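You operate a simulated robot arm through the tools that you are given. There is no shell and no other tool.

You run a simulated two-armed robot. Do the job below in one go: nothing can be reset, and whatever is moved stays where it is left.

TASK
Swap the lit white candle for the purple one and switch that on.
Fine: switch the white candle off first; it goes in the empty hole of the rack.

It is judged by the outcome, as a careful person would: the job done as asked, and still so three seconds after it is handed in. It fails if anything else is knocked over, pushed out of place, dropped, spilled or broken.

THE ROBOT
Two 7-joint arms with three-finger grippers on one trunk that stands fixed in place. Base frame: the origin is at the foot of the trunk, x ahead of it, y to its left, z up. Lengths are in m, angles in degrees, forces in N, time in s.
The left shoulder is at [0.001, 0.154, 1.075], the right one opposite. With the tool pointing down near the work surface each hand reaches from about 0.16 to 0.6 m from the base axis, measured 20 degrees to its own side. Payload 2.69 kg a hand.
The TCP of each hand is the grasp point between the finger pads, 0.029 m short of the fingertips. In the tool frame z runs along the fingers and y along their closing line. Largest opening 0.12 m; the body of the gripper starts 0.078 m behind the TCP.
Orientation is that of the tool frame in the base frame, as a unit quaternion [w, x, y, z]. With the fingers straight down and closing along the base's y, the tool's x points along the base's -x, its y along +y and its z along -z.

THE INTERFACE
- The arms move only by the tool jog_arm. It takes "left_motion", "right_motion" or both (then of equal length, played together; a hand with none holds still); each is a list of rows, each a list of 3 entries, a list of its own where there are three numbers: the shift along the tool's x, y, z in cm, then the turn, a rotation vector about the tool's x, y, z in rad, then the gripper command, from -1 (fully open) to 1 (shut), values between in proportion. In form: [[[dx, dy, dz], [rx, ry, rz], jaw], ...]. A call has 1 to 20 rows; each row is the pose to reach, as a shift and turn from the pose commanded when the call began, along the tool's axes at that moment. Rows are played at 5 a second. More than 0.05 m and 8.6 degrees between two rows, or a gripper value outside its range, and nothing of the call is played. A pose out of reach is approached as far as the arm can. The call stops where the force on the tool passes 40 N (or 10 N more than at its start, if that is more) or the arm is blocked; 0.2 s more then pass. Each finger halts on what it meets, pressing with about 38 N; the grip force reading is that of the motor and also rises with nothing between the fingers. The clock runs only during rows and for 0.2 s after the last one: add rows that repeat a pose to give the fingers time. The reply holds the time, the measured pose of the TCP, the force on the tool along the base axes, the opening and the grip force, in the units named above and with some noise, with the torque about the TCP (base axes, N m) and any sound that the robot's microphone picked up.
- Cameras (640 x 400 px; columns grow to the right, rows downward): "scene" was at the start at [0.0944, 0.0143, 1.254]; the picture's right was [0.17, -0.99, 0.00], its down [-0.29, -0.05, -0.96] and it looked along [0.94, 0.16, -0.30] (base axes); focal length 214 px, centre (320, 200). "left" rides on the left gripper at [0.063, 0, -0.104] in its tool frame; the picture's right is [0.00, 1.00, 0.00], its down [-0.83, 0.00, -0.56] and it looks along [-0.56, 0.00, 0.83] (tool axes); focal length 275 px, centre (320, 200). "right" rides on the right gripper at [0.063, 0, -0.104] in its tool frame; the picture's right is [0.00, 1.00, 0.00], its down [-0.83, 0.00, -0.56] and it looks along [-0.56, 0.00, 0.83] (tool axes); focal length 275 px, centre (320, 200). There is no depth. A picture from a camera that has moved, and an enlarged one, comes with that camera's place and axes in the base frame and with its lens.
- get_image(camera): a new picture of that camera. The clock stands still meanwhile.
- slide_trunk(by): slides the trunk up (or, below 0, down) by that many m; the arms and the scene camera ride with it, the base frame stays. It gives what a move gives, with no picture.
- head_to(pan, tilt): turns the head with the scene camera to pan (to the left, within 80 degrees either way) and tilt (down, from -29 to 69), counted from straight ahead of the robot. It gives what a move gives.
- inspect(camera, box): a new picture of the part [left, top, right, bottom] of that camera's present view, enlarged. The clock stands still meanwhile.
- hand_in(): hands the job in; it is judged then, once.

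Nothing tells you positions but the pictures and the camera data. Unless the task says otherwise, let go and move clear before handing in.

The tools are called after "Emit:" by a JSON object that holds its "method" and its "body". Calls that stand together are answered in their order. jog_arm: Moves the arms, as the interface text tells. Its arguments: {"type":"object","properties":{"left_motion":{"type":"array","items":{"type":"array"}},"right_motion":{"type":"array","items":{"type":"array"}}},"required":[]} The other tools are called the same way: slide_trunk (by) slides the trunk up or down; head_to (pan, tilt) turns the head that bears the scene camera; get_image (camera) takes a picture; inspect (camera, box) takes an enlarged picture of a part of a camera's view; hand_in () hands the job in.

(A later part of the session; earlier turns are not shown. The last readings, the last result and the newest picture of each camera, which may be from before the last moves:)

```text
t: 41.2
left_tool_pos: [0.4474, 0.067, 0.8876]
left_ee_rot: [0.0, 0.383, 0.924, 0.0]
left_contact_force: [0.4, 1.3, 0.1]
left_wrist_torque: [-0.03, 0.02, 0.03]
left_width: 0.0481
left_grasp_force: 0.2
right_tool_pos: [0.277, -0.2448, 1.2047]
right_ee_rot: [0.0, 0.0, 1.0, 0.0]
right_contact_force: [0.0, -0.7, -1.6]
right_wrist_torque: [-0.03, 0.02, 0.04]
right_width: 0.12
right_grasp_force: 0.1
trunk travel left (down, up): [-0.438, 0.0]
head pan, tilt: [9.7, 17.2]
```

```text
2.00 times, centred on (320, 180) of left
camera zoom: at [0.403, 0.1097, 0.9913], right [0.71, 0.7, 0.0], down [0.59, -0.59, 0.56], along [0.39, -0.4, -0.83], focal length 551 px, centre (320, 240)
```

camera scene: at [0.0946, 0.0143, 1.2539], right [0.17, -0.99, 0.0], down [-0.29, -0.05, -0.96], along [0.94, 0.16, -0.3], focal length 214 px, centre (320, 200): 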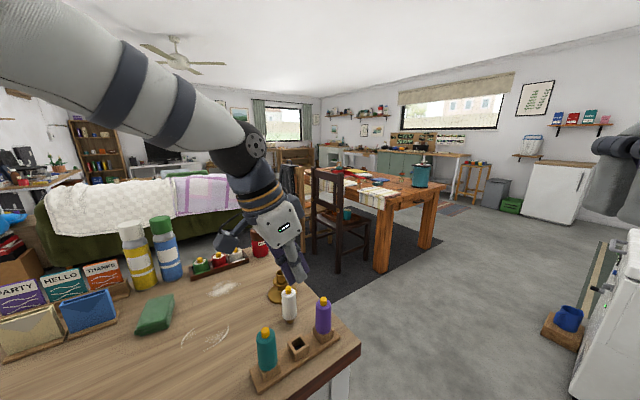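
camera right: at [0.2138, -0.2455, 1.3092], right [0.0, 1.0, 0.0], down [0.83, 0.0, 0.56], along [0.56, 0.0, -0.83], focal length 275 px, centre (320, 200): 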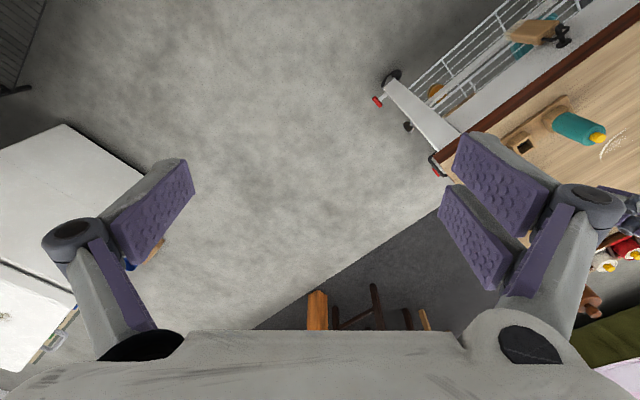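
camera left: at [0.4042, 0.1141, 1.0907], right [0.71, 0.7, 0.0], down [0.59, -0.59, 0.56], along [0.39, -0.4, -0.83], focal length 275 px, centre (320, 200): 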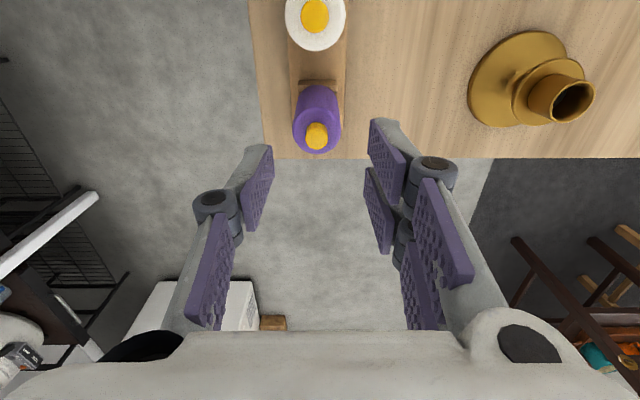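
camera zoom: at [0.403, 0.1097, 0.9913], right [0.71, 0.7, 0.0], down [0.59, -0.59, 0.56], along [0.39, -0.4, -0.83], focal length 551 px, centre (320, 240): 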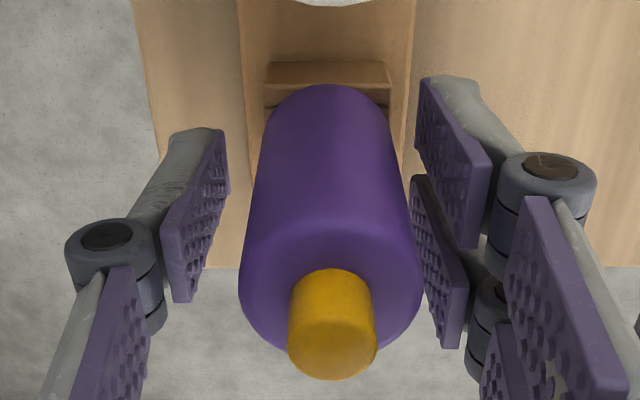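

The hand drifted 2 mm to -y again. I'll centre it on the purple candle, raise it slightly, then close slowly.

Emit:
{"method": "jog_arm", "body": {"left_motion": [[[0, 0.2, -0.2], [0, 0, 0], 0.2], [[0, 0.2, -0.2], [0, 0, 0], 0.3], [[0, 0.2, -0.2], [0, 0, 0], 0.4], [[0, 0.2, -0.2], [0, 0, 0], 0.45], [[0, 0.2, -0.2], [0, 0, 0], 0.6], [[0, 0.2, -0.2], [0, 0, 0], 1], [[0, 0.2, -0.2], [0, 0, 0], 1]]}}

Emit:
{"method": "inspect", "body": {"camera": "left", "box": [220, 80, 420, 280]}}

Emit:
{"method": "inspect", "body": {"camera": "scene", "box": [280, 270, 360, 370]}}

```text
t: 42.8
left_tool_pos: [0.4488, 0.0676, 0.8901]
left_ee_rot: [0.0, 0.383, 0.924, 0.0]
left_contact_force: [-0.3, -0.3, 0.5]
left_wrist_torque: [-0.04, -0.01, 0.01]
left_width: 0.0321
left_grasp_force: 37.8
right_tool_pos: [0.278, -0.2452, 1.2046]
right_ee_rot: [0.0, 0.0, 1.0, 0.0]
right_contact_force: [0.0, 0.0, -0.8]
right_wrist_torque: [-0.01, 0.02, -0.01]
right_width: 0.1199
right_grasp_force: 0.0
trunk travel left (down, up): [-0.438, 0.0]
head pan, tilt: [9.7, 17.2]
```

```text
2.00 times, centred on (320, 180) of left
camera zoom: at [0.4048, 0.1115, 0.9935], right [0.71, 0.7, 0.0], down [0.59, -0.59, 0.56], along [0.39, -0.4, -0.83], focal length 551 px, centre (320, 240)
```

zoom: 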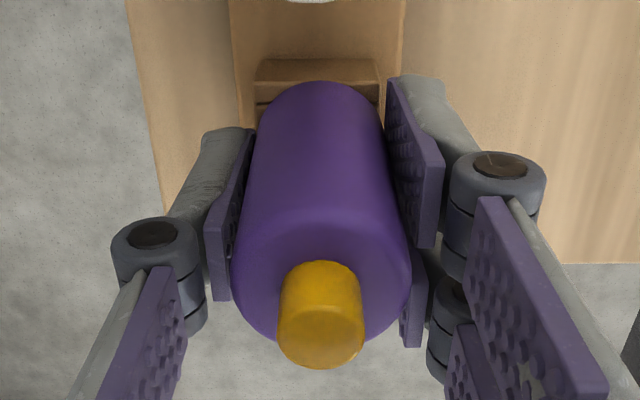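

```text
4.00 times, centred on (320, 320) of scene
camera zoom: at [0.0944, 0.0143, 1.254], right [0.17, -0.99, 0.0], down [-0.29, -0.05, -0.96], along [0.94, 0.16, -0.3], focal length 858 px, centre (320, -280)
```

zoom: 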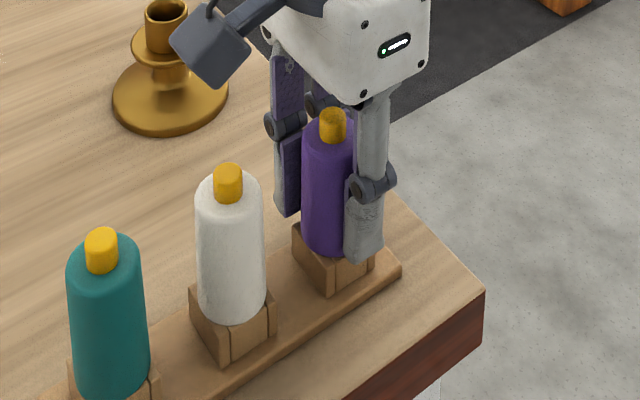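

Good grip on the purple candle (32 mm, 38 N, no side load). Lifting slowly.

Emit:
{"method": "jog_arm", "body": {"left_motion": [[[0, 0, -0.4], [0, 0, 0], 1], [[0, 0, -1.2], [0, 0, 0], 1], [[0, 0, -2.1], [0, 0, 0], 1], [[0, 0, -3.0], [0, 0, 0], 1], [[0, 0, -4.0], [0, 0, 0], 1], [[0, 0, -5.0], [0, 0, 0], 1], [[0, 0, -6.0], [0, 0, 0], 1], [[0, 0, -7.0], [0, 0, 0], 1], [[0, 0, -7.5], [0, 0, 0], 1], [[0, 0, -7.5], [0, 0, 0], 1]]}}

Emit:
{"method": "inspect", "body": {"camera": "left", "box": [220, 80, 420, 280]}}

Emit:
{"method": "inspect", "body": {"camera": "scene", "box": [240, 220, 380, 390]}}

```text
t: 45.0
left_tool_pos: [0.4495, 0.0666, 0.9671]
left_ee_rot: [-0.001, 0.382, 0.924, 0.0]
left_contact_force: [0.3, 0.1, -0.1]
left_wrist_torque: [0.01, 0.01, 0.03]
left_width: 0.0319
left_grasp_force: 38.1
right_tool_pos: [0.2785, -0.2441, 1.2046]
right_ee_rot: [0.0, -0.001, 1.0, 0.0]
right_contact_force: [-0.5, -0.9, 1.1]
right_wrist_torque: [-0.02, -0.03, 0.01]
right_width: 0.1199
right_grasp_force: 0.1
trunk travel left (down, up): [-0.438, 0.0]
head pan, tilt: [9.7, 17.2]
```

```text
2.00 times, centred on (320, 180) of left
camera zoom: at [0.4037, 0.111, 1.0686], right [0.71, 0.7, 0.0], down [0.59, -0.59, 0.56], along [0.39, -0.4, -0.83], focal length 551 px, centre (320, 240)
```

zoom: 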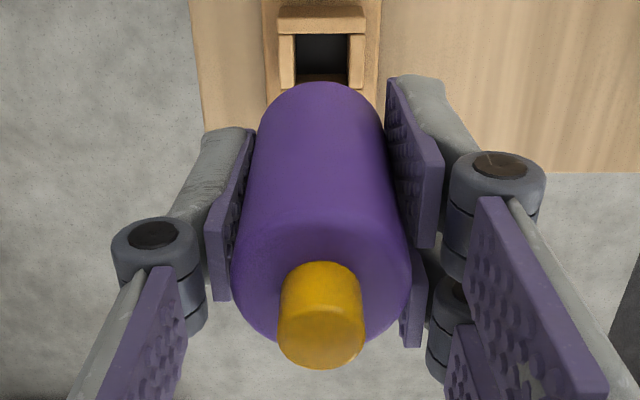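

```text
2.35 times, centred on (310, 305) of scene
camera zoom: at [0.0945, 0.0143, 1.254], right [0.17, -0.99, 0.0], down [-0.29, -0.05, -0.96], along [0.94, 0.16, -0.3], focal length 505 px, centre (344, -47)
```

zoom: 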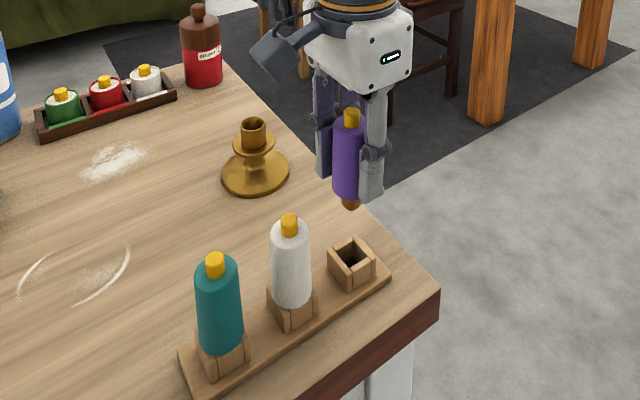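

The grip is unchanged after the lift. I'll carry the purple candle over the table towards the holder, slowly yawing the hand back square.

Emit:
{"method": "jog_arm", "body": {"left_motion": [[[0.12, 0.48, 0], [0, 0, -0.028], 1], [[0.36, 1.43, 0], [0, 0, -0.084], 1], [[0.6, 2.39, 0], [0, 0, -0.14], 1], [[0.83, 3.34, 0], [0, 0, -0.196], 1], [[1.07, 4.29, 0], [0, 0, -0.252], 1], [[1.31, 5.25, 0], [0, 0, -0.308], 1], [[1.54, 6.2, 0], [0, 0, -0.364], 1], [[1.78, 7.16, 0], [0, 0, -0.42], 1], [[2.02, 8.1, 0], [0, 0, -0.476], 1], [[2.25, 9.06, 0], [0, 0, -0.532], 1], [[2.49, 10.0, 0], [0, 0, -0.588], 1], [[2.73, 10.97, 0], [0, 0, -0.645], 1], [[2.97, 11.93, 0], [0, 0, -0.701], 1], [[3.2, 12.88, 0], [0, 0, -0.757], 1], [[3.32, 13.36, 0], [0, 0, -0.785], 1], [[3.32, 13.36, 0], [0, 0, -0.785], 1]]}}

Emit:
{"method": "get_image", "body": {"camera": "left"}}

Emit:
{"method": "inspect", "body": {"camera": "scene", "box": [230, 200, 350, 350]}}

```text
t: 48.4
left_tool_pos: [0.5192, 0.1864, 0.9668]
left_ee_rot: [0.0, 0.0, 1.0, 0.0]
left_contact_force: [0.9, 0.2, -0.3]
left_wrist_torque: [0.01, 0.05, 0.02]
left_width: 0.0323
left_grasp_force: 38.1
right_tool_pos: [0.2779, -0.2456, 1.2045]
right_ee_rot: [0.0, 0.0, 1.0, 0.0]
right_contact_force: [-0.1, -0.6, -1.0]
right_wrist_torque: [0.01, 0.02, 0.04]
right_width: 0.1199
right_grasp_force: 0.1
trunk travel left (down, up): [-0.438, 0.0]
head pan, tilt: [9.7, 17.2]
```

```text
taken
camera left: at [0.4562, 0.1854, 1.0695], right [0.0, 1.0, 0.0], down [0.83, 0.0, 0.56], along [0.56, 0.0, -0.83], focal length 275 px, centre (320, 200)
```

left: 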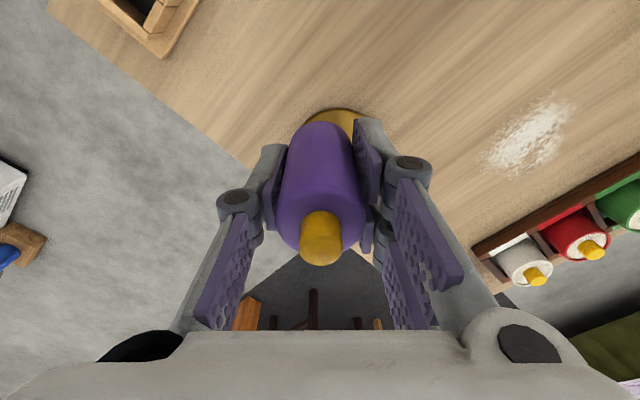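

```text
2.67 times, centred on (290, 275) of scene
camera zoom: at [0.0944, 0.0143, 1.254], right [0.17, -0.99, 0.0], down [-0.29, -0.05, -0.96], along [0.94, 0.16, -0.3], focal length 572 px, centre (400, 0)
```

zoom: 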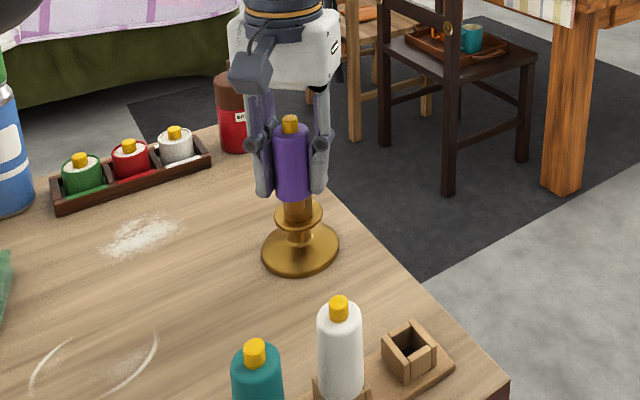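

Still firmly held. A straight-down hand can't quite reach the holder, so I'll tilt it about 6° (the loose cup allows that) and bring the peg over the cup.

Emit:
{"method": "jog_arm", "body": {"left_motion": [[[0, 0, 0], [0, -0.035, 0], 1], [[-0.2, 0.1, 0.1], [0, -0.07, 0], 1], [[-0.8, 0.3, 0.2], [0, -0.105, 0], 1], [[-1.6, 0.6, 0.3], [0, -0.105, 0], 1], [[-2.4, 0.9, 0.4], [0, -0.105, 0], 1], [[-3.2, 1.2, 0.5], [0, -0.105, 0], 1], [[-3.8, 1.4, 0.5], [0, -0.105, 0], 1], [[-4.28, 1.55, 0.5], [0, -0.105, 0], 1], [[-4.28, 1.55, 0.5], [0, -0.105, 0], 1]]}}

Emit:
{"method": "get_image", "body": {"camera": "left"}}

Emit:
{"method": "inspect", "body": {"camera": "scene", "box": [255, 220, 315, 310]}}

Emit:
{"method": "inspect", "body": {"camera": "left", "box": [260, 40, 380, 180]}}

```text
t: 50.4
left_tool_pos: [0.5624, 0.2018, 0.961]
left_ee_rot: [0.052, 0.001, 0.999, 0.0]
left_contact_force: [0.2, 1.1, 0.5]
left_wrist_torque: [0.02, 0.0, -0.01]
left_width: 0.0319
left_grasp_force: 37.9
right_tool_pos: [0.2778, -0.2445, 1.2046]
right_ee_rot: [0.0, 0.0, 1.0, 0.0]
right_contact_force: [0.0, 0.3, -0.7]
right_wrist_torque: [-0.04, 0.01, -0.02]
right_width: 0.1198
right_grasp_force: 0.0
trunk travel left (down, up): [-0.438, 0.0]
head pan, tilt: [9.7, 17.2]
```

```text
taken
camera left: at [0.4883, 0.2015, 1.0562], right [0.0, 1.0, 0.0], down [0.77, 0.0, 0.64], along [0.64, 0.0, -0.77], focal length 275 px, centre (320, 200)
```

left: 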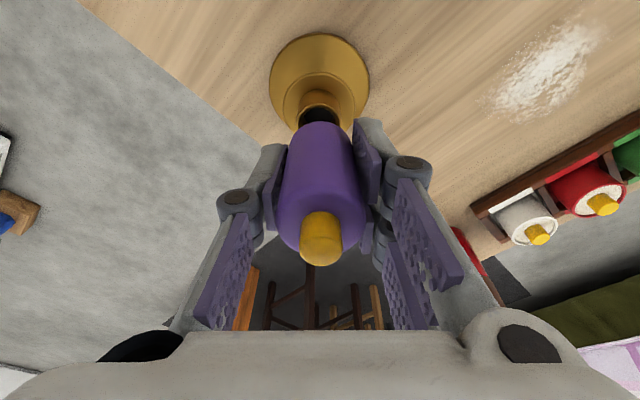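

```text
4.44 times, centred on (285, 265) of scene
camera zoom: at [0.0944, 0.0143, 1.254], right [0.17, -0.99, 0.0], down [-0.29, -0.05, -0.96], along [0.94, 0.16, -0.3], focal length 953 px, centre (476, -89)
```

zoom: 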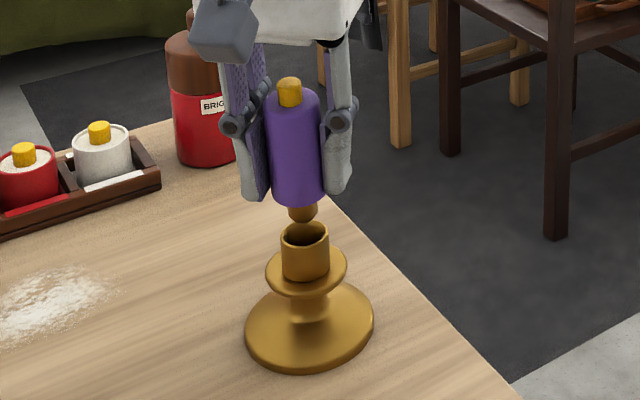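

```text
2.86 times, centred on (320, 110) of left
camera zoom: at [0.4883, 0.2015, 1.0562], right [0.0, 1.0, 0.0], down [0.77, 0.0, 0.64], along [0.64, 0.0, -0.77], focal length 786 px, centre (320, 457)
```

zoom: 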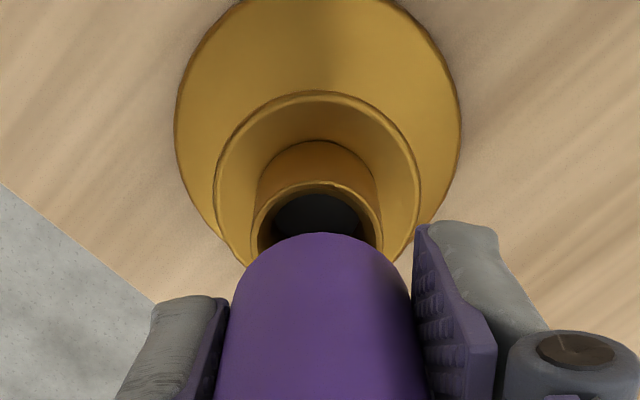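

The peg is over the cup with a lateral error under 1 mm. I'll nudge it and lower until the tip just enters the cup.

Emit:
{"method": "jog_arm", "body": {"left_motion": [[[0.05, -0.07, 0], [0, 0, 0], 1], [[0.09, -0.07, 0.4], [0, 0, 0], 1], [[0.13, -0.07, 0.8], [0, 0, 0], 1], [[0.165, -0.07, 1.1], [0, 0, 0], 1], [[0.165, -0.07, 1.1], [0, 0, 0], 1]]}}

Emit:
{"method": "inspect", "body": {"camera": "scene", "box": [265, 230, 310, 300]}}

Emit:
{"method": "inspect", "body": {"camera": "left", "box": [260, 40, 380, 180]}}

```text
t: 51.6
left_tool_pos: [0.5628, 0.2012, 0.9491]
left_ee_rot: [0.052, -0.001, 0.999, 0.0]
left_contact_force: [-0.2, 0.4, -0.9]
left_wrist_torque: [-0.01, -0.02, -0.02]
left_width: 0.0319
left_grasp_force: 37.9
right_tool_pos: [0.2776, -0.245, 1.2058]
right_ee_rot: [-0.001, 0.001, 1.0, 0.0]
right_contact_force: [0.4, -0.5, -0.3]
right_wrist_torque: [0.02, -0.03, 0.01]
right_width: 0.1199
right_grasp_force: 0.1
trunk travel left (down, up): [-0.438, 0.0]
head pan, tilt: [9.7, 17.2]
```

```text
5.71 times, centred on (288, 265) of scene
camera zoom: at [0.0944, 0.0143, 1.254], right [0.17, -0.99, 0.0], down [-0.29, -0.05, -0.96], along [0.94, 0.16, -0.3], focal length 1226 px, centre (506, -171)
```

zoom: 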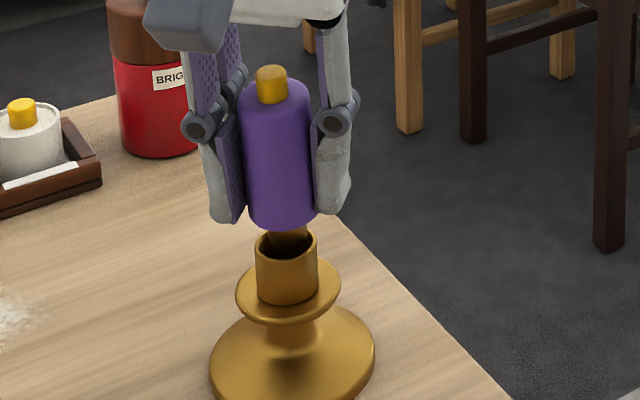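

```text
2.86 times, centred on (320, 110) of left
camera zoom: at [0.4884, 0.1999, 1.0449], right [0.0, 1.0, 0.0], down [0.77, 0.0, 0.64], along [0.64, 0.0, -0.77], focal length 786 px, centre (320, 457)
```

zoom: 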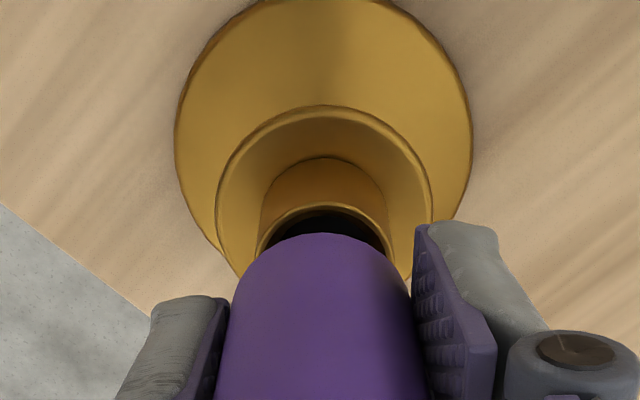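

The peg tip is at the cup mouth and centred to within a millimetre. I'll shift back 1 mm and keep lowering gently, watching the forces.

Emit:
{"method": "jog_arm", "body": {"left_motion": [[[0.1, 0.05, 0], [0, 0, 0], 1], [[0.13, 0.05, 0.3], [0, 0, 0], 1], [[0.16, 0.05, 0.6], [0, 0, 0], 1], [[0.19, 0.05, 0.9], [0, 0, 0], 1], [[0.19, 0.05, 0.9], [0, 0, 0], 1]]}}

Emit:
{"method": "inspect", "body": {"camera": "scene", "box": [265, 230, 310, 300]}}

Emit:
{"method": "inspect", "body": {"camera": "left", "box": [260, 40, 380, 180]}}

```text
t: 52.8
left_tool_pos: [0.5612, 0.2016, 0.9418]
left_ee_rot: [0.052, 0.0, 0.999, 0.0]
left_contact_force: [-0.3, 0.2, -1.1]
left_wrist_torque: [0.0, -0.04, 0.02]
left_width: 0.0315
left_grasp_force: 38.1
right_tool_pos: [0.278, -0.2448, 1.2029]
right_ee_rot: [0.001, -0.001, 1.0, 0.001]
right_contact_force: [0.1, 0.4, -0.5]
right_wrist_torque: [0.01, 0.0, 0.03]
right_width: 0.12
right_grasp_force: 0.1
trunk travel left (down, up): [-0.438, 0.0]
head pan, tilt: [9.7, 17.2]
```

```text
5.71 times, centred on (288, 265) of scene
camera zoom: at [0.0945, 0.0143, 1.254], right [0.17, -0.99, 0.0], down [-0.29, -0.05, -0.96], along [0.94, 0.16, -0.3], focal length 1226 px, centre (506, -171)
```

zoom: 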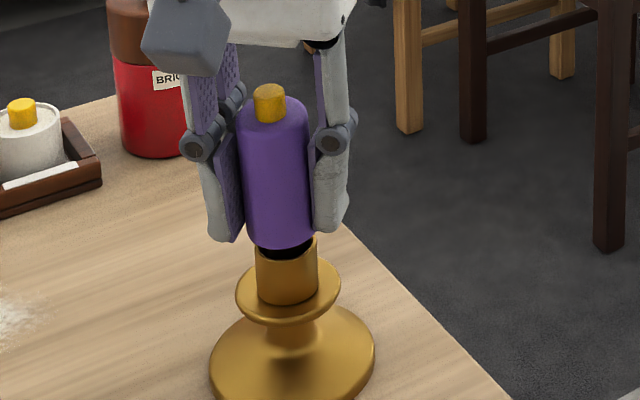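

```text
2.86 times, centred on (320, 110) of left
camera zoom: at [0.487, 0.2009, 1.0361], right [0.0, 1.0, 0.0], down [0.77, 0.0, 0.64], along [0.64, 0.0, -0.77], focal length 786 px, centre (320, 457)
```

zoom: 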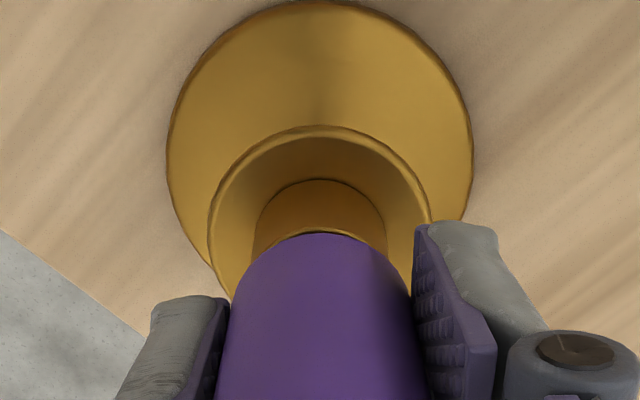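

The peg is in the cup with no contact force. I'll continue down in small steps.

Emit:
{"method": "jog_arm", "body": {"left_motion": [[[0.02, 0, 0.2], [0, 0, 0], 1], [[0.04, 0, 0.4], [0, 0, 0], 1], [[0.06, 0, 0.55], [0, 0, 0], 1], [[0.06, 0, 0.55], [0, 0, 0], 1]]}}

Emit:
{"method": "inspect", "body": {"camera": "scene", "box": [265, 230, 310, 300]}}

Emit:
{"method": "inspect", "body": {"camera": "left", "box": [260, 40, 380, 180]}}

```text
t: 53.8
left_tool_pos: [0.5609, 0.2022, 0.9348]
left_ee_rot: [0.053, 0.0, 0.999, 0.0]
left_contact_force: [-0.5, 0.7, -0.5]
left_wrist_torque: [0.02, 0.01, -0.03]
left_width: 0.0318
left_grasp_force: 38.1
right_tool_pos: [0.2777, -0.2454, 1.2052]
right_ee_rot: [0.0, -0.001, 1.0, 0.0]
right_contact_force: [-0.4, 0.1, 0.0]
right_wrist_torque: [-0.02, 0.0, -0.01]
right_width: 0.1199
right_grasp_force: 0.1
trunk travel left (down, up): [-0.438, 0.0]
head pan, tilt: [9.7, 17.2]
```

```text
5.71 times, centred on (288, 265) of scene
camera zoom: at [0.0945, 0.0143, 1.254], right [0.17, -0.99, 0.0], down [-0.29, -0.05, -0.96], along [0.94, 0.16, -0.3], focal length 1226 px, centre (506, -171)
```

zoom: 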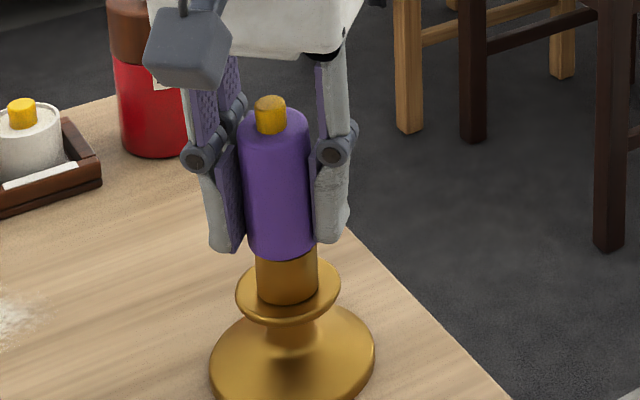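

```text
2.86 times, centred on (320, 110) of left
camera zoom: at [0.4864, 0.2005, 1.0306], right [0.0, 1.0, 0.0], down [0.77, 0.0, 0.64], along [0.64, 0.0, -0.77], focal length 786 px, centre (320, 457)
```

zoom: 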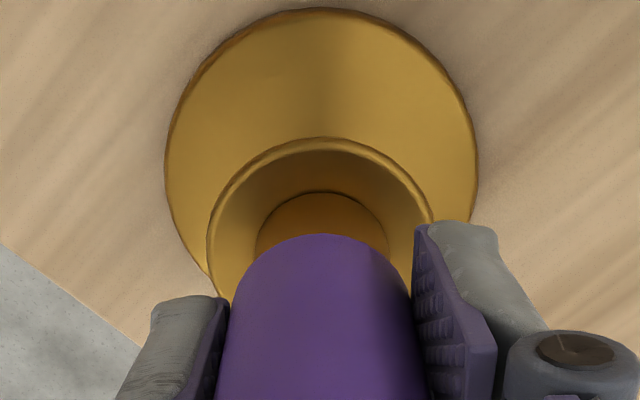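

Emit:
{"method": "jog_arm", "body": {"left_motion": [[[0.01, 0, 0.1], [0, 0, 0], 1], [[0.02, 0, 0.2], [0, 0, 0], 1], [[0.03, 0, 0.3], [0, 0, 0], 1], [[0.03, 0, 0.3], [0, 0, 0], 1]]}}

Emit:
{"method": "inspect", "body": {"camera": "scene", "box": [265, 230, 310, 300]}}

```text
t: 54.8
left_tool_pos: [0.5612, 0.2021, 0.9326]
left_ee_rot: [0.053, 0.0, 0.999, 0.0]
left_contact_force: [-0.3, -0.3, 1.9]
left_wrist_torque: [-0.02, 0.03, -0.05]
left_width: 0.0318
left_grasp_force: 37.7
right_tool_pos: [0.2772, -0.2454, 1.2058]
right_ee_rot: [-0.001, 0.0, 1.0, 0.0]
right_contact_force: [0.5, -0.2, -0.4]
right_wrist_torque: [0.01, 0.03, 0.03]
right_width: 0.1198
right_grasp_force: 0.1
trunk travel left (down, up): [-0.438, 0.0]
head pan, tilt: [9.7, 17.2]
```

```text
5.71 times, centred on (288, 265) of scene
camera zoom: at [0.0942, 0.0142, 1.254], right [0.17, -0.99, 0.0], down [-0.29, -0.05, -0.96], along [0.94, 0.16, -0.3], focal length 1226 px, centre (506, -171)
```

zoom: 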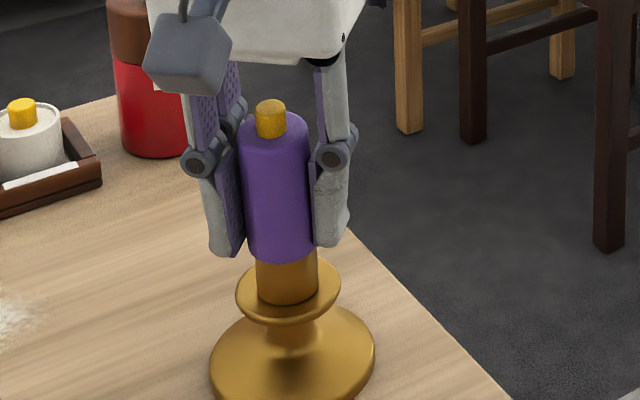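

The candle is just resting on the cup rim (2 N), with its peg fully in. Releasing gently.

Emit:
{"method": "jog_arm", "body": {"left_motion": [[[0, 0, 0], [0, 0, 0], 0.44], [[0, 0, 0], [0, 0, 0], 0.4], [[0, 0, 0], [0, 0, 0], 0.3], [[0, 0, 0], [0, 0, 0], 0.2], [[0, 0, 0], [0, 0, 0], 0.2]]}}

Emit:
{"method": "inspect", "body": {"camera": "scene", "box": [265, 230, 310, 300]}}

Emit:
{"method": "get_image", "body": {"camera": "left"}}

```text
t: 56.0
left_tool_pos: [0.5609, 0.2017, 0.9327]
left_ee_rot: [0.053, 0.0, 0.999, 0.0]
left_contact_force: [-0.3, 0.0, 0.2]
left_wrist_torque: [-0.01, 0.01, 0.02]
left_width: 0.0477
left_grasp_force: 0.0
right_tool_pos: [0.2779, -0.2452, 1.2047]
right_ee_rot: [-0.001, 0.0, 1.0, 0.0]
right_contact_force: [0.5, 0.2, -1.2]
right_wrist_torque: [0.01, 0.02, 0.01]
right_width: 0.1203
right_grasp_force: 0.0
trunk travel left (down, up): [-0.438, 0.0]
head pan, tilt: [9.7, 17.2]
```

```text
5.71 times, centred on (288, 265) of scene
camera zoom: at [0.0944, 0.0143, 1.254], right [0.17, -0.99, 0.0], down [-0.29, -0.05, -0.96], along [0.94, 0.16, -0.3], focal length 1226 px, centre (506, -171)
```

zoom: 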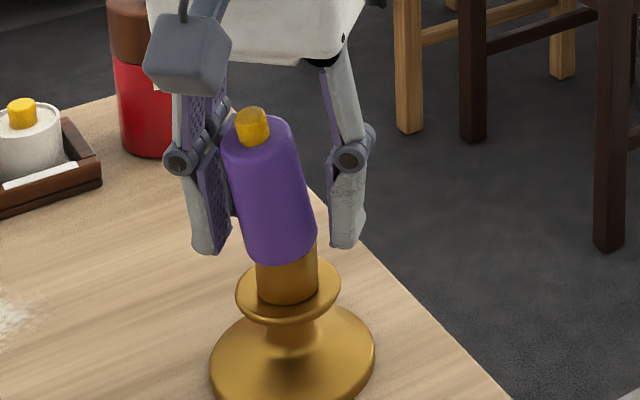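

```text
taken
camera left: at [0.4869, 0.201, 1.0277], right [0.0, 1.0, 0.0], down [0.77, 0.0, 0.64], along [0.64, 0.0, -0.77], focal length 275 px, centre (320, 200)
```

left: 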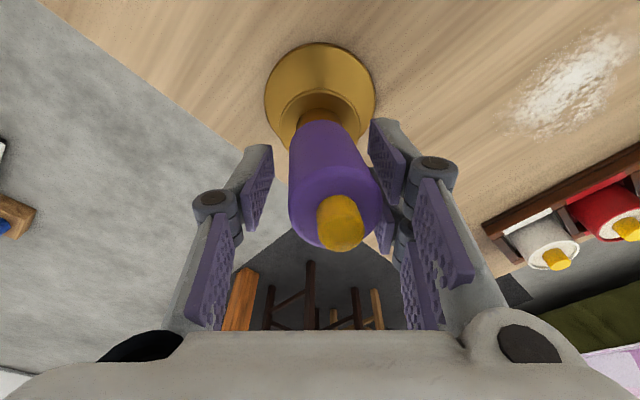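

The candle leans a few degrees towards the +y finger; it may still be settling. I'll wait a moment without moving and look again.

Emit:
{"method": "jog_arm", "body": {"left_motion": [[[0, 0, 0], [0, 0, 0], 0.2], [[0, 0, 0], [0, 0, 0], 0.2]]}}

Emit:
{"method": "inspect", "body": {"camera": "scene", "box": [265, 230, 310, 300]}}

Emit:
{"method": "inspect", "body": {"camera": "left", "box": [240, 40, 400, 260]}}

```text
t: 56.6
left_tool_pos: [0.5617, 0.2011, 0.9328]
left_ee_rot: [0.052, 0.0, 0.999, 0.0]
left_contact_force: [0.0, 0.2, -0.1]
left_wrist_torque: [0.01, -0.02, 0.0]
left_width: 0.0478
left_grasp_force: 0.0
right_tool_pos: [0.2781, -0.2449, 1.2047]
right_ee_rot: [0.0, 0.0, 1.0, 0.0]
right_contact_force: [0.7, -0.7, 0.3]
right_wrist_torque: [0.03, 0.0, -0.01]
right_width: 0.12
right_grasp_force: 0.0
trunk travel left (down, up): [-0.438, 0.0]
head pan, tilt: [9.7, 17.2]
```

```text
5.71 times, centred on (288, 265) of scene
camera zoom: at [0.0944, 0.0143, 1.254], right [0.17, -0.99, 0.0], down [-0.29, -0.05, -0.96], along [0.94, 0.16, -0.3], focal length 1226 px, centre (506, -171)
```

zoom: 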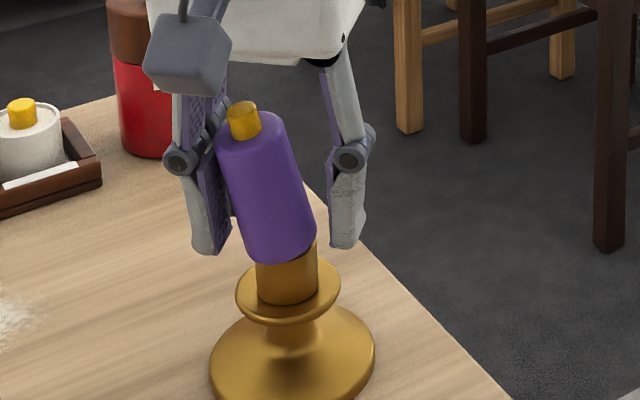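

```text
1.82 times, centred on (320, 150) of left
camera zoom: at [0.4869, 0.201, 1.0277], right [0.0, 1.0, 0.0], down [0.77, 0.0, 0.64], along [0.64, 0.0, -0.77], focal length 500 px, centre (320, 291)
```

zoom: 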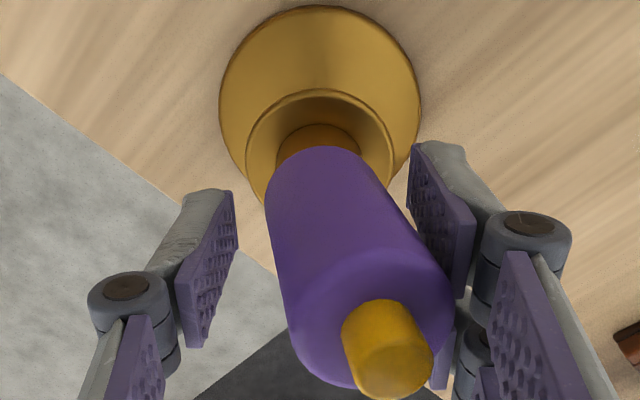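

The candle is leaning on the +y finger: the loose peg tipped when it was let go at 6°. I'll close the fingers slowly to bring it upright and centred again, then try a gentler release.

Emit:
{"method": "jog_arm", "body": {"left_motion": [[[0, 0, 0], [0, 0, 0], 0.25], [[0, 0, 0], [0, 0, 0], 0.3], [[0, 0, 0], [0, 0, 0], 0.35], [[0, 0, 0], [0, 0, 0], 0.4], [[0, 0, 0], [0, 0, 0], 0.44], [[0, 0, 0], [0, 0, 0], 0.5], [[0, 0, 0], [0, 0, 0], 1], [[0, 0, 0], [0, 0, 0], 1]]}}

Emit:
{"method": "inspect", "body": {"camera": "scene", "box": [265, 230, 310, 300]}}

Emit:
{"method": "inspect", "body": {"camera": "left", "box": [240, 40, 400, 260]}}

```text
t: 58.4
left_tool_pos: [0.5607, 0.2016, 0.9326]
left_ee_rot: [0.053, -0.001, 0.999, 0.001]
left_contact_force: [-0.7, 0.3, -0.6]
left_wrist_torque: [-0.03, 0.0, -0.03]
left_width: 0.0319
left_grasp_force: 38.0
right_tool_pos: [0.2768, -0.2443, 1.2041]
right_ee_rot: [0.001, 0.0, 1.0, -0.001]
right_contact_force: [0.2, -0.4, 0.3]
right_wrist_torque: [-0.01, 0.0, 0.03]
right_width: 0.12
right_grasp_force: 0.1
trunk travel left (down, up): [-0.438, 0.0]
head pan, tilt: [9.7, 17.2]
```

```text
5.71 times, centred on (288, 265) of scene
camera zoom: at [0.0944, 0.0143, 1.254], right [0.17, -0.99, 0.0], down [-0.29, -0.05, -0.96], along [0.94, 0.16, -0.3], focal length 1226 px, centre (506, -171)
```

zoom: 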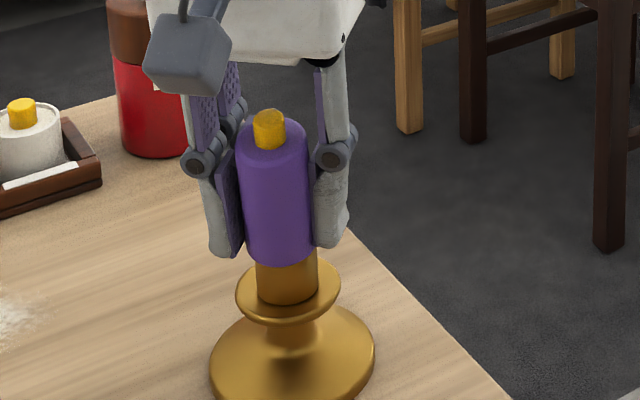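

```text
1.82 times, centred on (320, 150) of left
camera zoom: at [0.4869, 0.201, 1.0277], right [0.0, 1.0, 0.0], down [0.77, 0.0, 0.64], along [0.64, 0.0, -0.77], focal length 500 px, centre (320, 291)
```

zoom: 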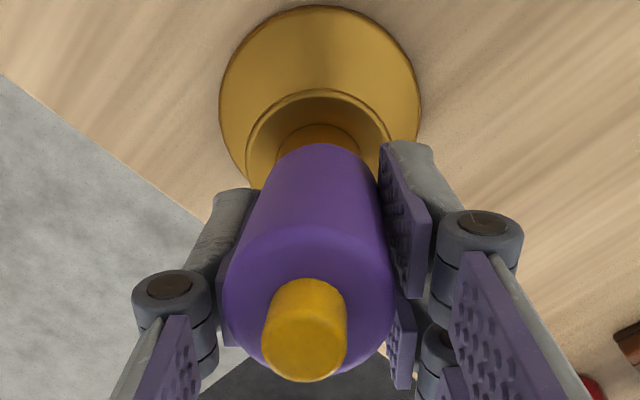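

Emit:
{"method": "inspect", "body": {"camera": "scene", "box": [270, 235, 300, 285]}}

Emit:
{"method": "inspect", "body": {"camera": "left", "box": [270, 90, 370, 250]}}

```text
8.00 times, centred on (285, 260) of scene
camera zoom: at [0.0944, 0.0143, 1.254], right [0.17, -0.99, 0.0], down [-0.29, -0.05, -0.96], along [0.94, 0.16, -0.3], focal length 1716 px, centre (600, -280)
```

zoom: 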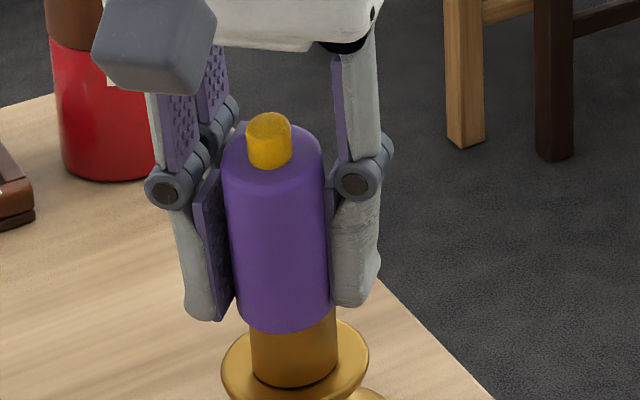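

```text
2.50 times, centred on (320, 170) of left
camera zoom: at [0.4869, 0.201, 1.0277], right [0.0, 1.0, 0.0], down [0.77, 0.0, 0.64], along [0.64, 0.0, -0.77], focal length 688 px, centre (320, 275)
```

zoom: 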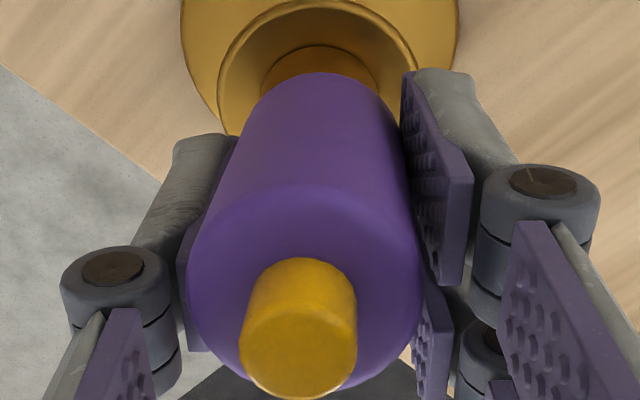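

Regripped, the candle leans back about 11° relative to vertical, which is 5° more than the hand. I'll loosen the fingers just enough to slide, tilt the hand further around the candle, regrip, and then rotate the candle to vertical.

Emit:
{"method": "jog_arm", "body": {"left_motion": [[[0, 0, 0], [0, 0, 0], 0.43], [[0, 0, 0], [0, 0, 0], 0.43], [[0, 0, 0], [0, -0.06, 0], 0.43], [[0, 0, 0], [0, -0.12, 0], 0.43], [[0, 0, 0], [0, -0.18, 0], 0.43], [[0, 0, 0], [0, -0.244, 0], 0.43], [[0, 0, 0], [0, -0.244, 0], 0.43]]}}

Emit:
{"method": "inspect", "body": {"camera": "scene", "box": [265, 230, 310, 300]}}

Emit:
{"method": "inspect", "body": {"camera": "left", "box": [250, 80, 390, 280]}}

```text
t: 60.0
left_tool_pos: [0.5606, 0.2012, 0.9335]
left_ee_rot: [0.174, -0.001, 0.985, 0.0]
left_contact_force: [0.6, -0.1, -0.2]
left_wrist_torque: [0.04, 0.03, -0.02]
left_width: 0.0341
left_grasp_force: 0.0
right_tool_pos: [0.278, -0.2453, 1.2047]
right_ee_rot: [0.0, -0.001, 1.0, 0.0]
right_contact_force: [0.0, 0.6, 0.2]
right_wrist_torque: [0.01, -0.03, -0.03]
right_width: 0.1199
right_grasp_force: 0.0
trunk travel left (down, up): [-0.438, 0.0]
head pan, tilt: [9.7, 17.2]
```

```text
5.71 times, centred on (288, 265) of scene
camera zoom: at [0.0945, 0.0143, 1.254], right [0.17, -0.99, 0.0], down [-0.29, -0.05, -0.96], along [0.94, 0.16, -0.3], focal length 1226 px, centre (506, -171)
```

zoom: 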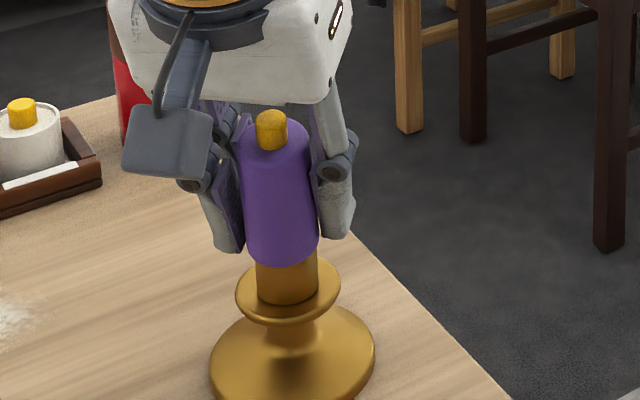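

```text
2.00 times, centred on (320, 180) of left
camera zoom: at [0.4661, 0.2005, 1.007], right [0.0, 1.0, 0.0], down [0.59, 0.0, 0.81], along [0.81, 0.0, -0.59], focal length 551 px, centre (320, 240)
```

zoom: 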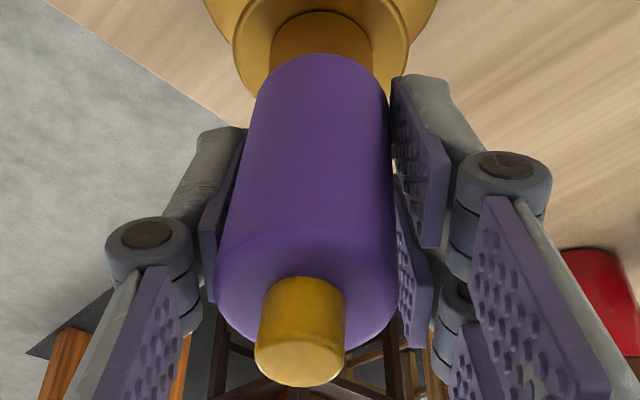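

The candle rests 11° back from vertical and sits about 7 mm behind the pad centre. I'll shift the hand back to centre on it, then grip.

Emit:
{"method": "jog_arm", "body": {"left_motion": [[[0.33, 0, -0.12], [0, 0, 0], 0.43], [[0.66, 0, -0.24], [0, 0, 0], 0.43], [[0.66, 0, -0.24], [0, 0, 0], 0.43], [[0.66, 0, -0.24], [0, 0, 0], 0.6], [[0.66, 0, -0.24], [0, 0, 0], 1], [[0.66, 0, -0.24], [0, 0, 0], 1]]}}

Emit:
{"method": "inspect", "body": {"camera": "scene", "box": [265, 230, 310, 300]}}

Emit:
{"method": "inspect", "body": {"camera": "left", "box": [250, 60, 390, 260]}}

```text
t: 61.4
left_tool_pos: [0.5527, 0.2006, 0.9328]
left_ee_rot: [0.173, 0.0, 0.985, 0.0]
left_contact_force: [0.3, 0.0, 0.4]
left_wrist_torque: [0.04, 0.01, 0.02]
left_width: 0.0316
left_grasp_force: 37.9
right_tool_pos: [0.278, -0.2449, 1.204]
right_ee_rot: [0.0, 0.0, 1.0, 0.0]
right_contact_force: [-1.4, 0.0, 0.4]
right_wrist_torque: [-0.01, -0.03, 0.0]
right_width: 0.12
right_grasp_force: 0.1
trunk travel left (down, up): [-0.438, 0.0]
head pan, tilt: [9.7, 17.2]
```

```text
5.71 times, centred on (288, 265) of scene
camera zoom: at [0.0944, 0.0143, 1.254], right [0.17, -0.99, 0.0], down [-0.29, -0.05, -0.96], along [0.94, 0.16, -0.3], focal length 1226 px, centre (506, -171)
```

zoom: 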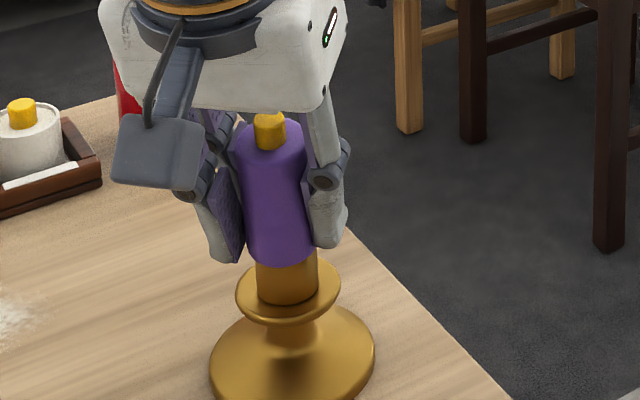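

```text
2.00 times, centred on (320, 160) of left
camera zoom: at [0.4585, 0.2006, 1.0075], right [0.0, 1.0, 0.0], down [0.59, 0.0, 0.81], along [0.81, 0.0, -0.59], focal length 551 px, centre (320, 280)
```

zoom: 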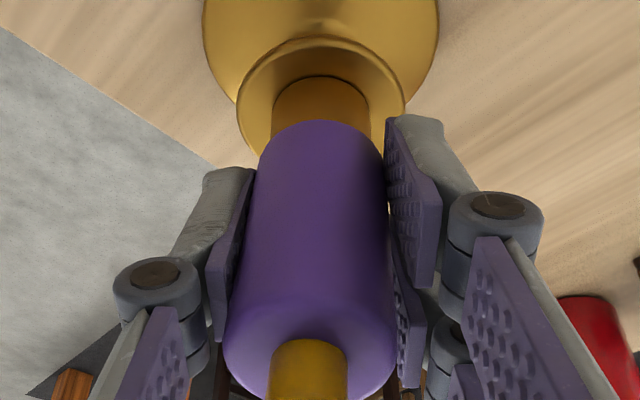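

Emit:
{"method": "inspect", "body": {"camera": "left", "box": [265, 100, 375, 270]}}

Emit:
{"method": "inspect", "body": {"camera": "scene", "box": [268, 238, 304, 288]}}

```text
2.35 times, centred on (320, 185) of left
camera zoom: at [0.4585, 0.2006, 1.0075], right [0.0, 1.0, 0.0], down [0.59, 0.0, 0.81], along [0.81, 0.0, -0.59], focal length 648 px, centre (320, 235)
```

zoom: 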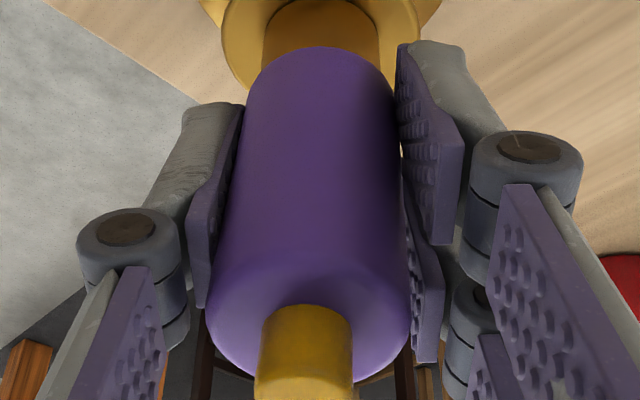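

```text
8.00 times, centred on (286, 263) of scene
camera zoom: at [0.0944, 0.0143, 1.254], right [0.17, -0.99, 0.0], down [-0.29, -0.05, -0.96], along [0.94, 0.16, -0.3], focal length 1716 px, centre (592, -304)
```

zoom: 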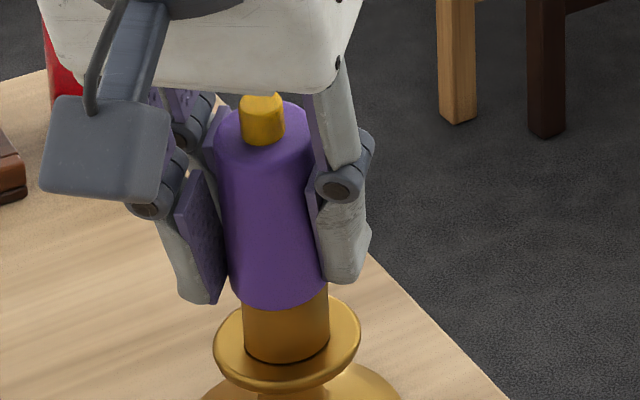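

Both views agree: the candle leans about 12° back and hardly at all sideways, with the hand centred on it. I'll now rotate the hand 12° upright about the peg's foot, to bring the candle vertical in the cup.

Emit:
{"method": "jog_arm", "body": {"left_motion": [[[-0.23, 0.02, 0.06], [0, 0.042, 0], 1], [[-0.46, 0.04, 0.12], [0, 0.084, 0], 1], [[-0.69, 0.05, 0.17], [0, 0.126, 0], 1], [[-0.91, 0.07, 0.23], [0, 0.168, 0], 1], [[-1.14, 0.08, 0.29], [0, 0.21, 0], 1], [[-1.14, 0.08, 0.29], [0, 0.21, 0], 1]]}}

Emit:
{"method": "inspect", "body": {"camera": "left", "box": [265, 80, 375, 250]}}

Emit:
{"method": "inspect", "body": {"camera": "scene", "box": [268, 233, 304, 293]}}

```text
t: 62.8
left_tool_pos: [0.5632, 0.2013, 0.9342]
left_ee_rot: [0.069, 0.0, 0.998, -0.001]
left_contact_force: [-11.1, -1.2, -0.3]
left_wrist_torque: [-0.06, 0.45, 0.0]
left_width: 0.0313
left_grasp_force: 38.5
right_tool_pos: [0.2771, -0.2451, 1.2051]
right_ee_rot: [0.001, 0.0, 1.0, 0.0]
right_contact_force: [-0.2, -0.3, 0.0]
right_wrist_torque: [-0.01, 0.0, -0.01]
right_width: 0.12
right_grasp_force: 0.2
trunk travel left (down, up): [-0.438, 0.0]
head pan, tilt: [9.7, 17.2]
```

```text
2.35 times, centred on (320, 165) of left
camera zoom: at [0.4869, 0.2009, 1.0271], right [0.0, 1.0, 0.0], down [0.75, 0.0, 0.66], along [0.66, 0.0, -0.75], focal length 648 px, centre (320, 282)
```

zoom: 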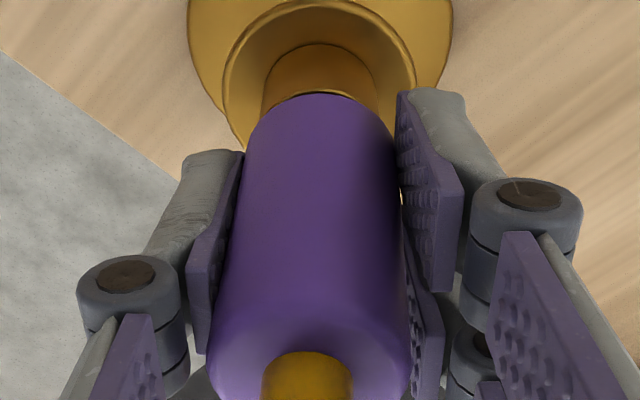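

```text
6.67 times, centred on (286, 263) of scene
camera zoom: at [0.0933, 0.0142, 1.2541], right [0.17, -0.99, 0.0], down [-0.29, -0.05, -0.96], along [0.94, 0.16, -0.29], focal length 1430 px, centre (547, -220)
```

zoom: 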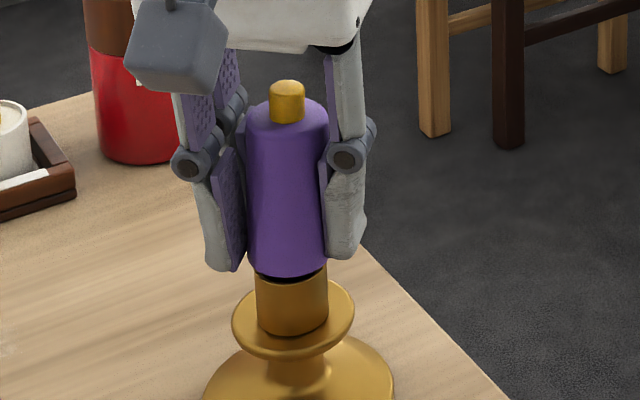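

The candle is now nearly upright, but the peg presses forward on the cup with 11 N. I'll back off about 2.5 mm with a slight counter-rotation to take that off.

Emit:
{"method": "jog_arm", "body": {"left_motion": [[[0.12, 0.03, 0.0], [0, -0.012, 0], 1], [[0.25, 0.06, 0.0], [0, -0.025, 0], 1], [[0.25, 0.06, 0.0], [0, -0.025, 0], 1]]}}

Emit:
{"method": "inspect", "body": {"camera": "left", "box": [265, 80, 375, 250]}}

Emit:
{"method": "inspect", "body": {"camera": "scene", "box": [268, 233, 304, 293]}}

```text
t: 63.6
left_tool_pos: [0.5625, 0.2009, 0.9329]
left_ee_rot: [0.082, 0.0, 0.997, 0.0]
left_contact_force: [-6.6, -4.1, 1.3]
left_wrist_torque: [-0.26, 0.29, -0.03]
left_width: 0.0316
left_grasp_force: 38.1
right_tool_pos: [0.2766, -0.2454, 1.2049]
right_ee_rot: [0.001, 0.001, 1.0, -0.001]
right_contact_force: [0.1, 1.0, 0.2]
right_wrist_torque: [0.02, -0.04, 0.01]
right_width: 0.1198
right_grasp_force: 0.0
trunk travel left (down, up): [-0.438, 0.0]
head pan, tilt: [9.7, 17.2]
```

```text
2.35 times, centred on (320, 165) of left
camera zoom: at [0.4828, 0.2012, 1.0244], right [0.01, 1.0, 0.0], down [0.73, 0.0, 0.69], along [0.69, 0.0, -0.73], focal length 648 px, centre (320, 282)
```

zoom: 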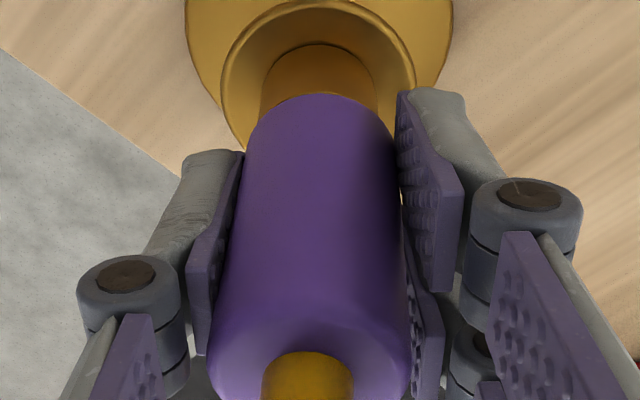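

```text
6.67 times, centred on (286, 263) of scene
camera zoom: at [0.0934, 0.0137, 1.2541], right [0.17, -0.99, 0.0], down [-0.29, -0.05, -0.96], along [0.94, 0.16, -0.29], focal length 1430 px, centre (547, -220)
```

zoom: 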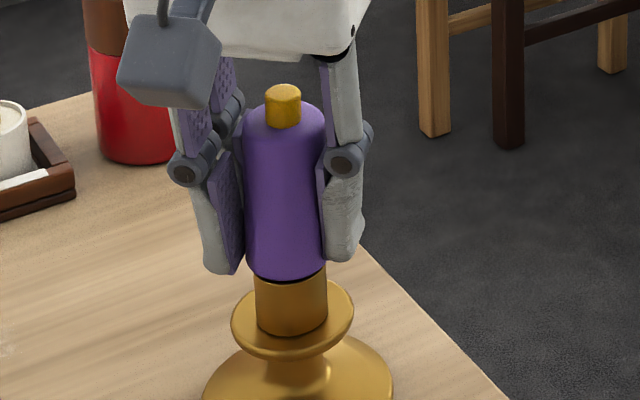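

There are still small side loads, so I'll undo the sideways nudge and back off a little more.

Emit:
{"method": "jog_arm", "body": {"left_motion": [[[0.08, -0.03, 0.0], [0, 0, 0], 1], [[0.15, -0.07, 0.0], [0, 0, 0], 1], [[0.15, -0.07, 0.0], [0, 0, 0], 1]]}}

Emit:
{"method": "inspect", "body": {"camera": "left", "box": [265, 80, 375, 250]}}

Emit:
{"method": "inspect", "body": {"camera": "scene", "box": [268, 233, 304, 293]}}

```text
t: 64.4
left_tool_pos: [0.5618, 0.2012, 0.9335]
left_ee_rot: [0.082, 0.0, 0.997, -0.001]
left_contact_force: [0.8, -1.3, 1.2]
left_wrist_torque: [-0.08, 0.04, -0.03]
left_width: 0.0316
left_grasp_force: 38.3
right_tool_pos: [0.2759, -0.2457, 1.2043]
right_ee_rot: [0.0, -0.001, 1.0, 0.001]
right_contact_force: [0.4, 0.2, 0.4]
right_wrist_torque: [-0.01, -0.01, 0.01]
right_width: 0.1198
right_grasp_force: 0.1
trunk travel left (down, up): [-0.438, 0.0]
head pan, tilt: [9.7, 17.2]
```

```text
2.35 times, centred on (320, 165) of left
camera zoom: at [0.4821, 0.2013, 1.0239], right [0.0, 1.0, 0.0], down [0.73, 0.0, 0.68], along [0.68, 0.0, -0.73], focal length 648 px, centre (320, 282)
```

zoom: 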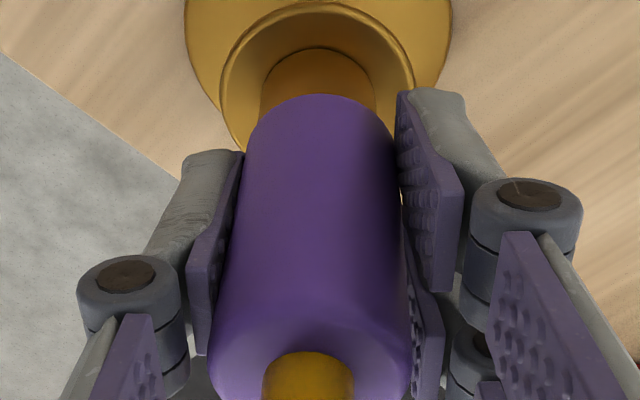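

```text
6.67 times, centred on (286, 263) of scene
camera zoom: at [0.0944, 0.0141, 1.254], right [0.17, -0.99, 0.0], down [-0.29, -0.05, -0.96], along [0.94, 0.16, -0.3], focal length 1430 px, centre (547, -220)
```

zoom: 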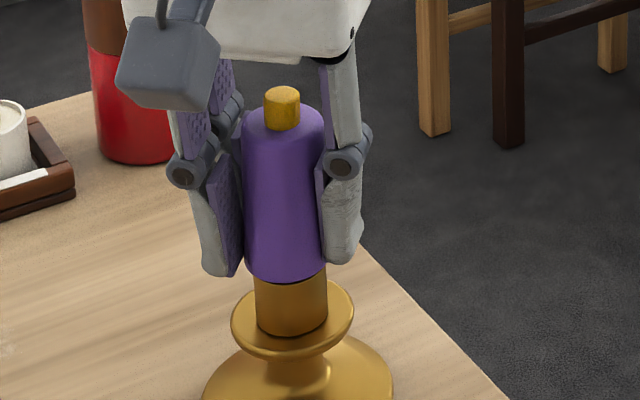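

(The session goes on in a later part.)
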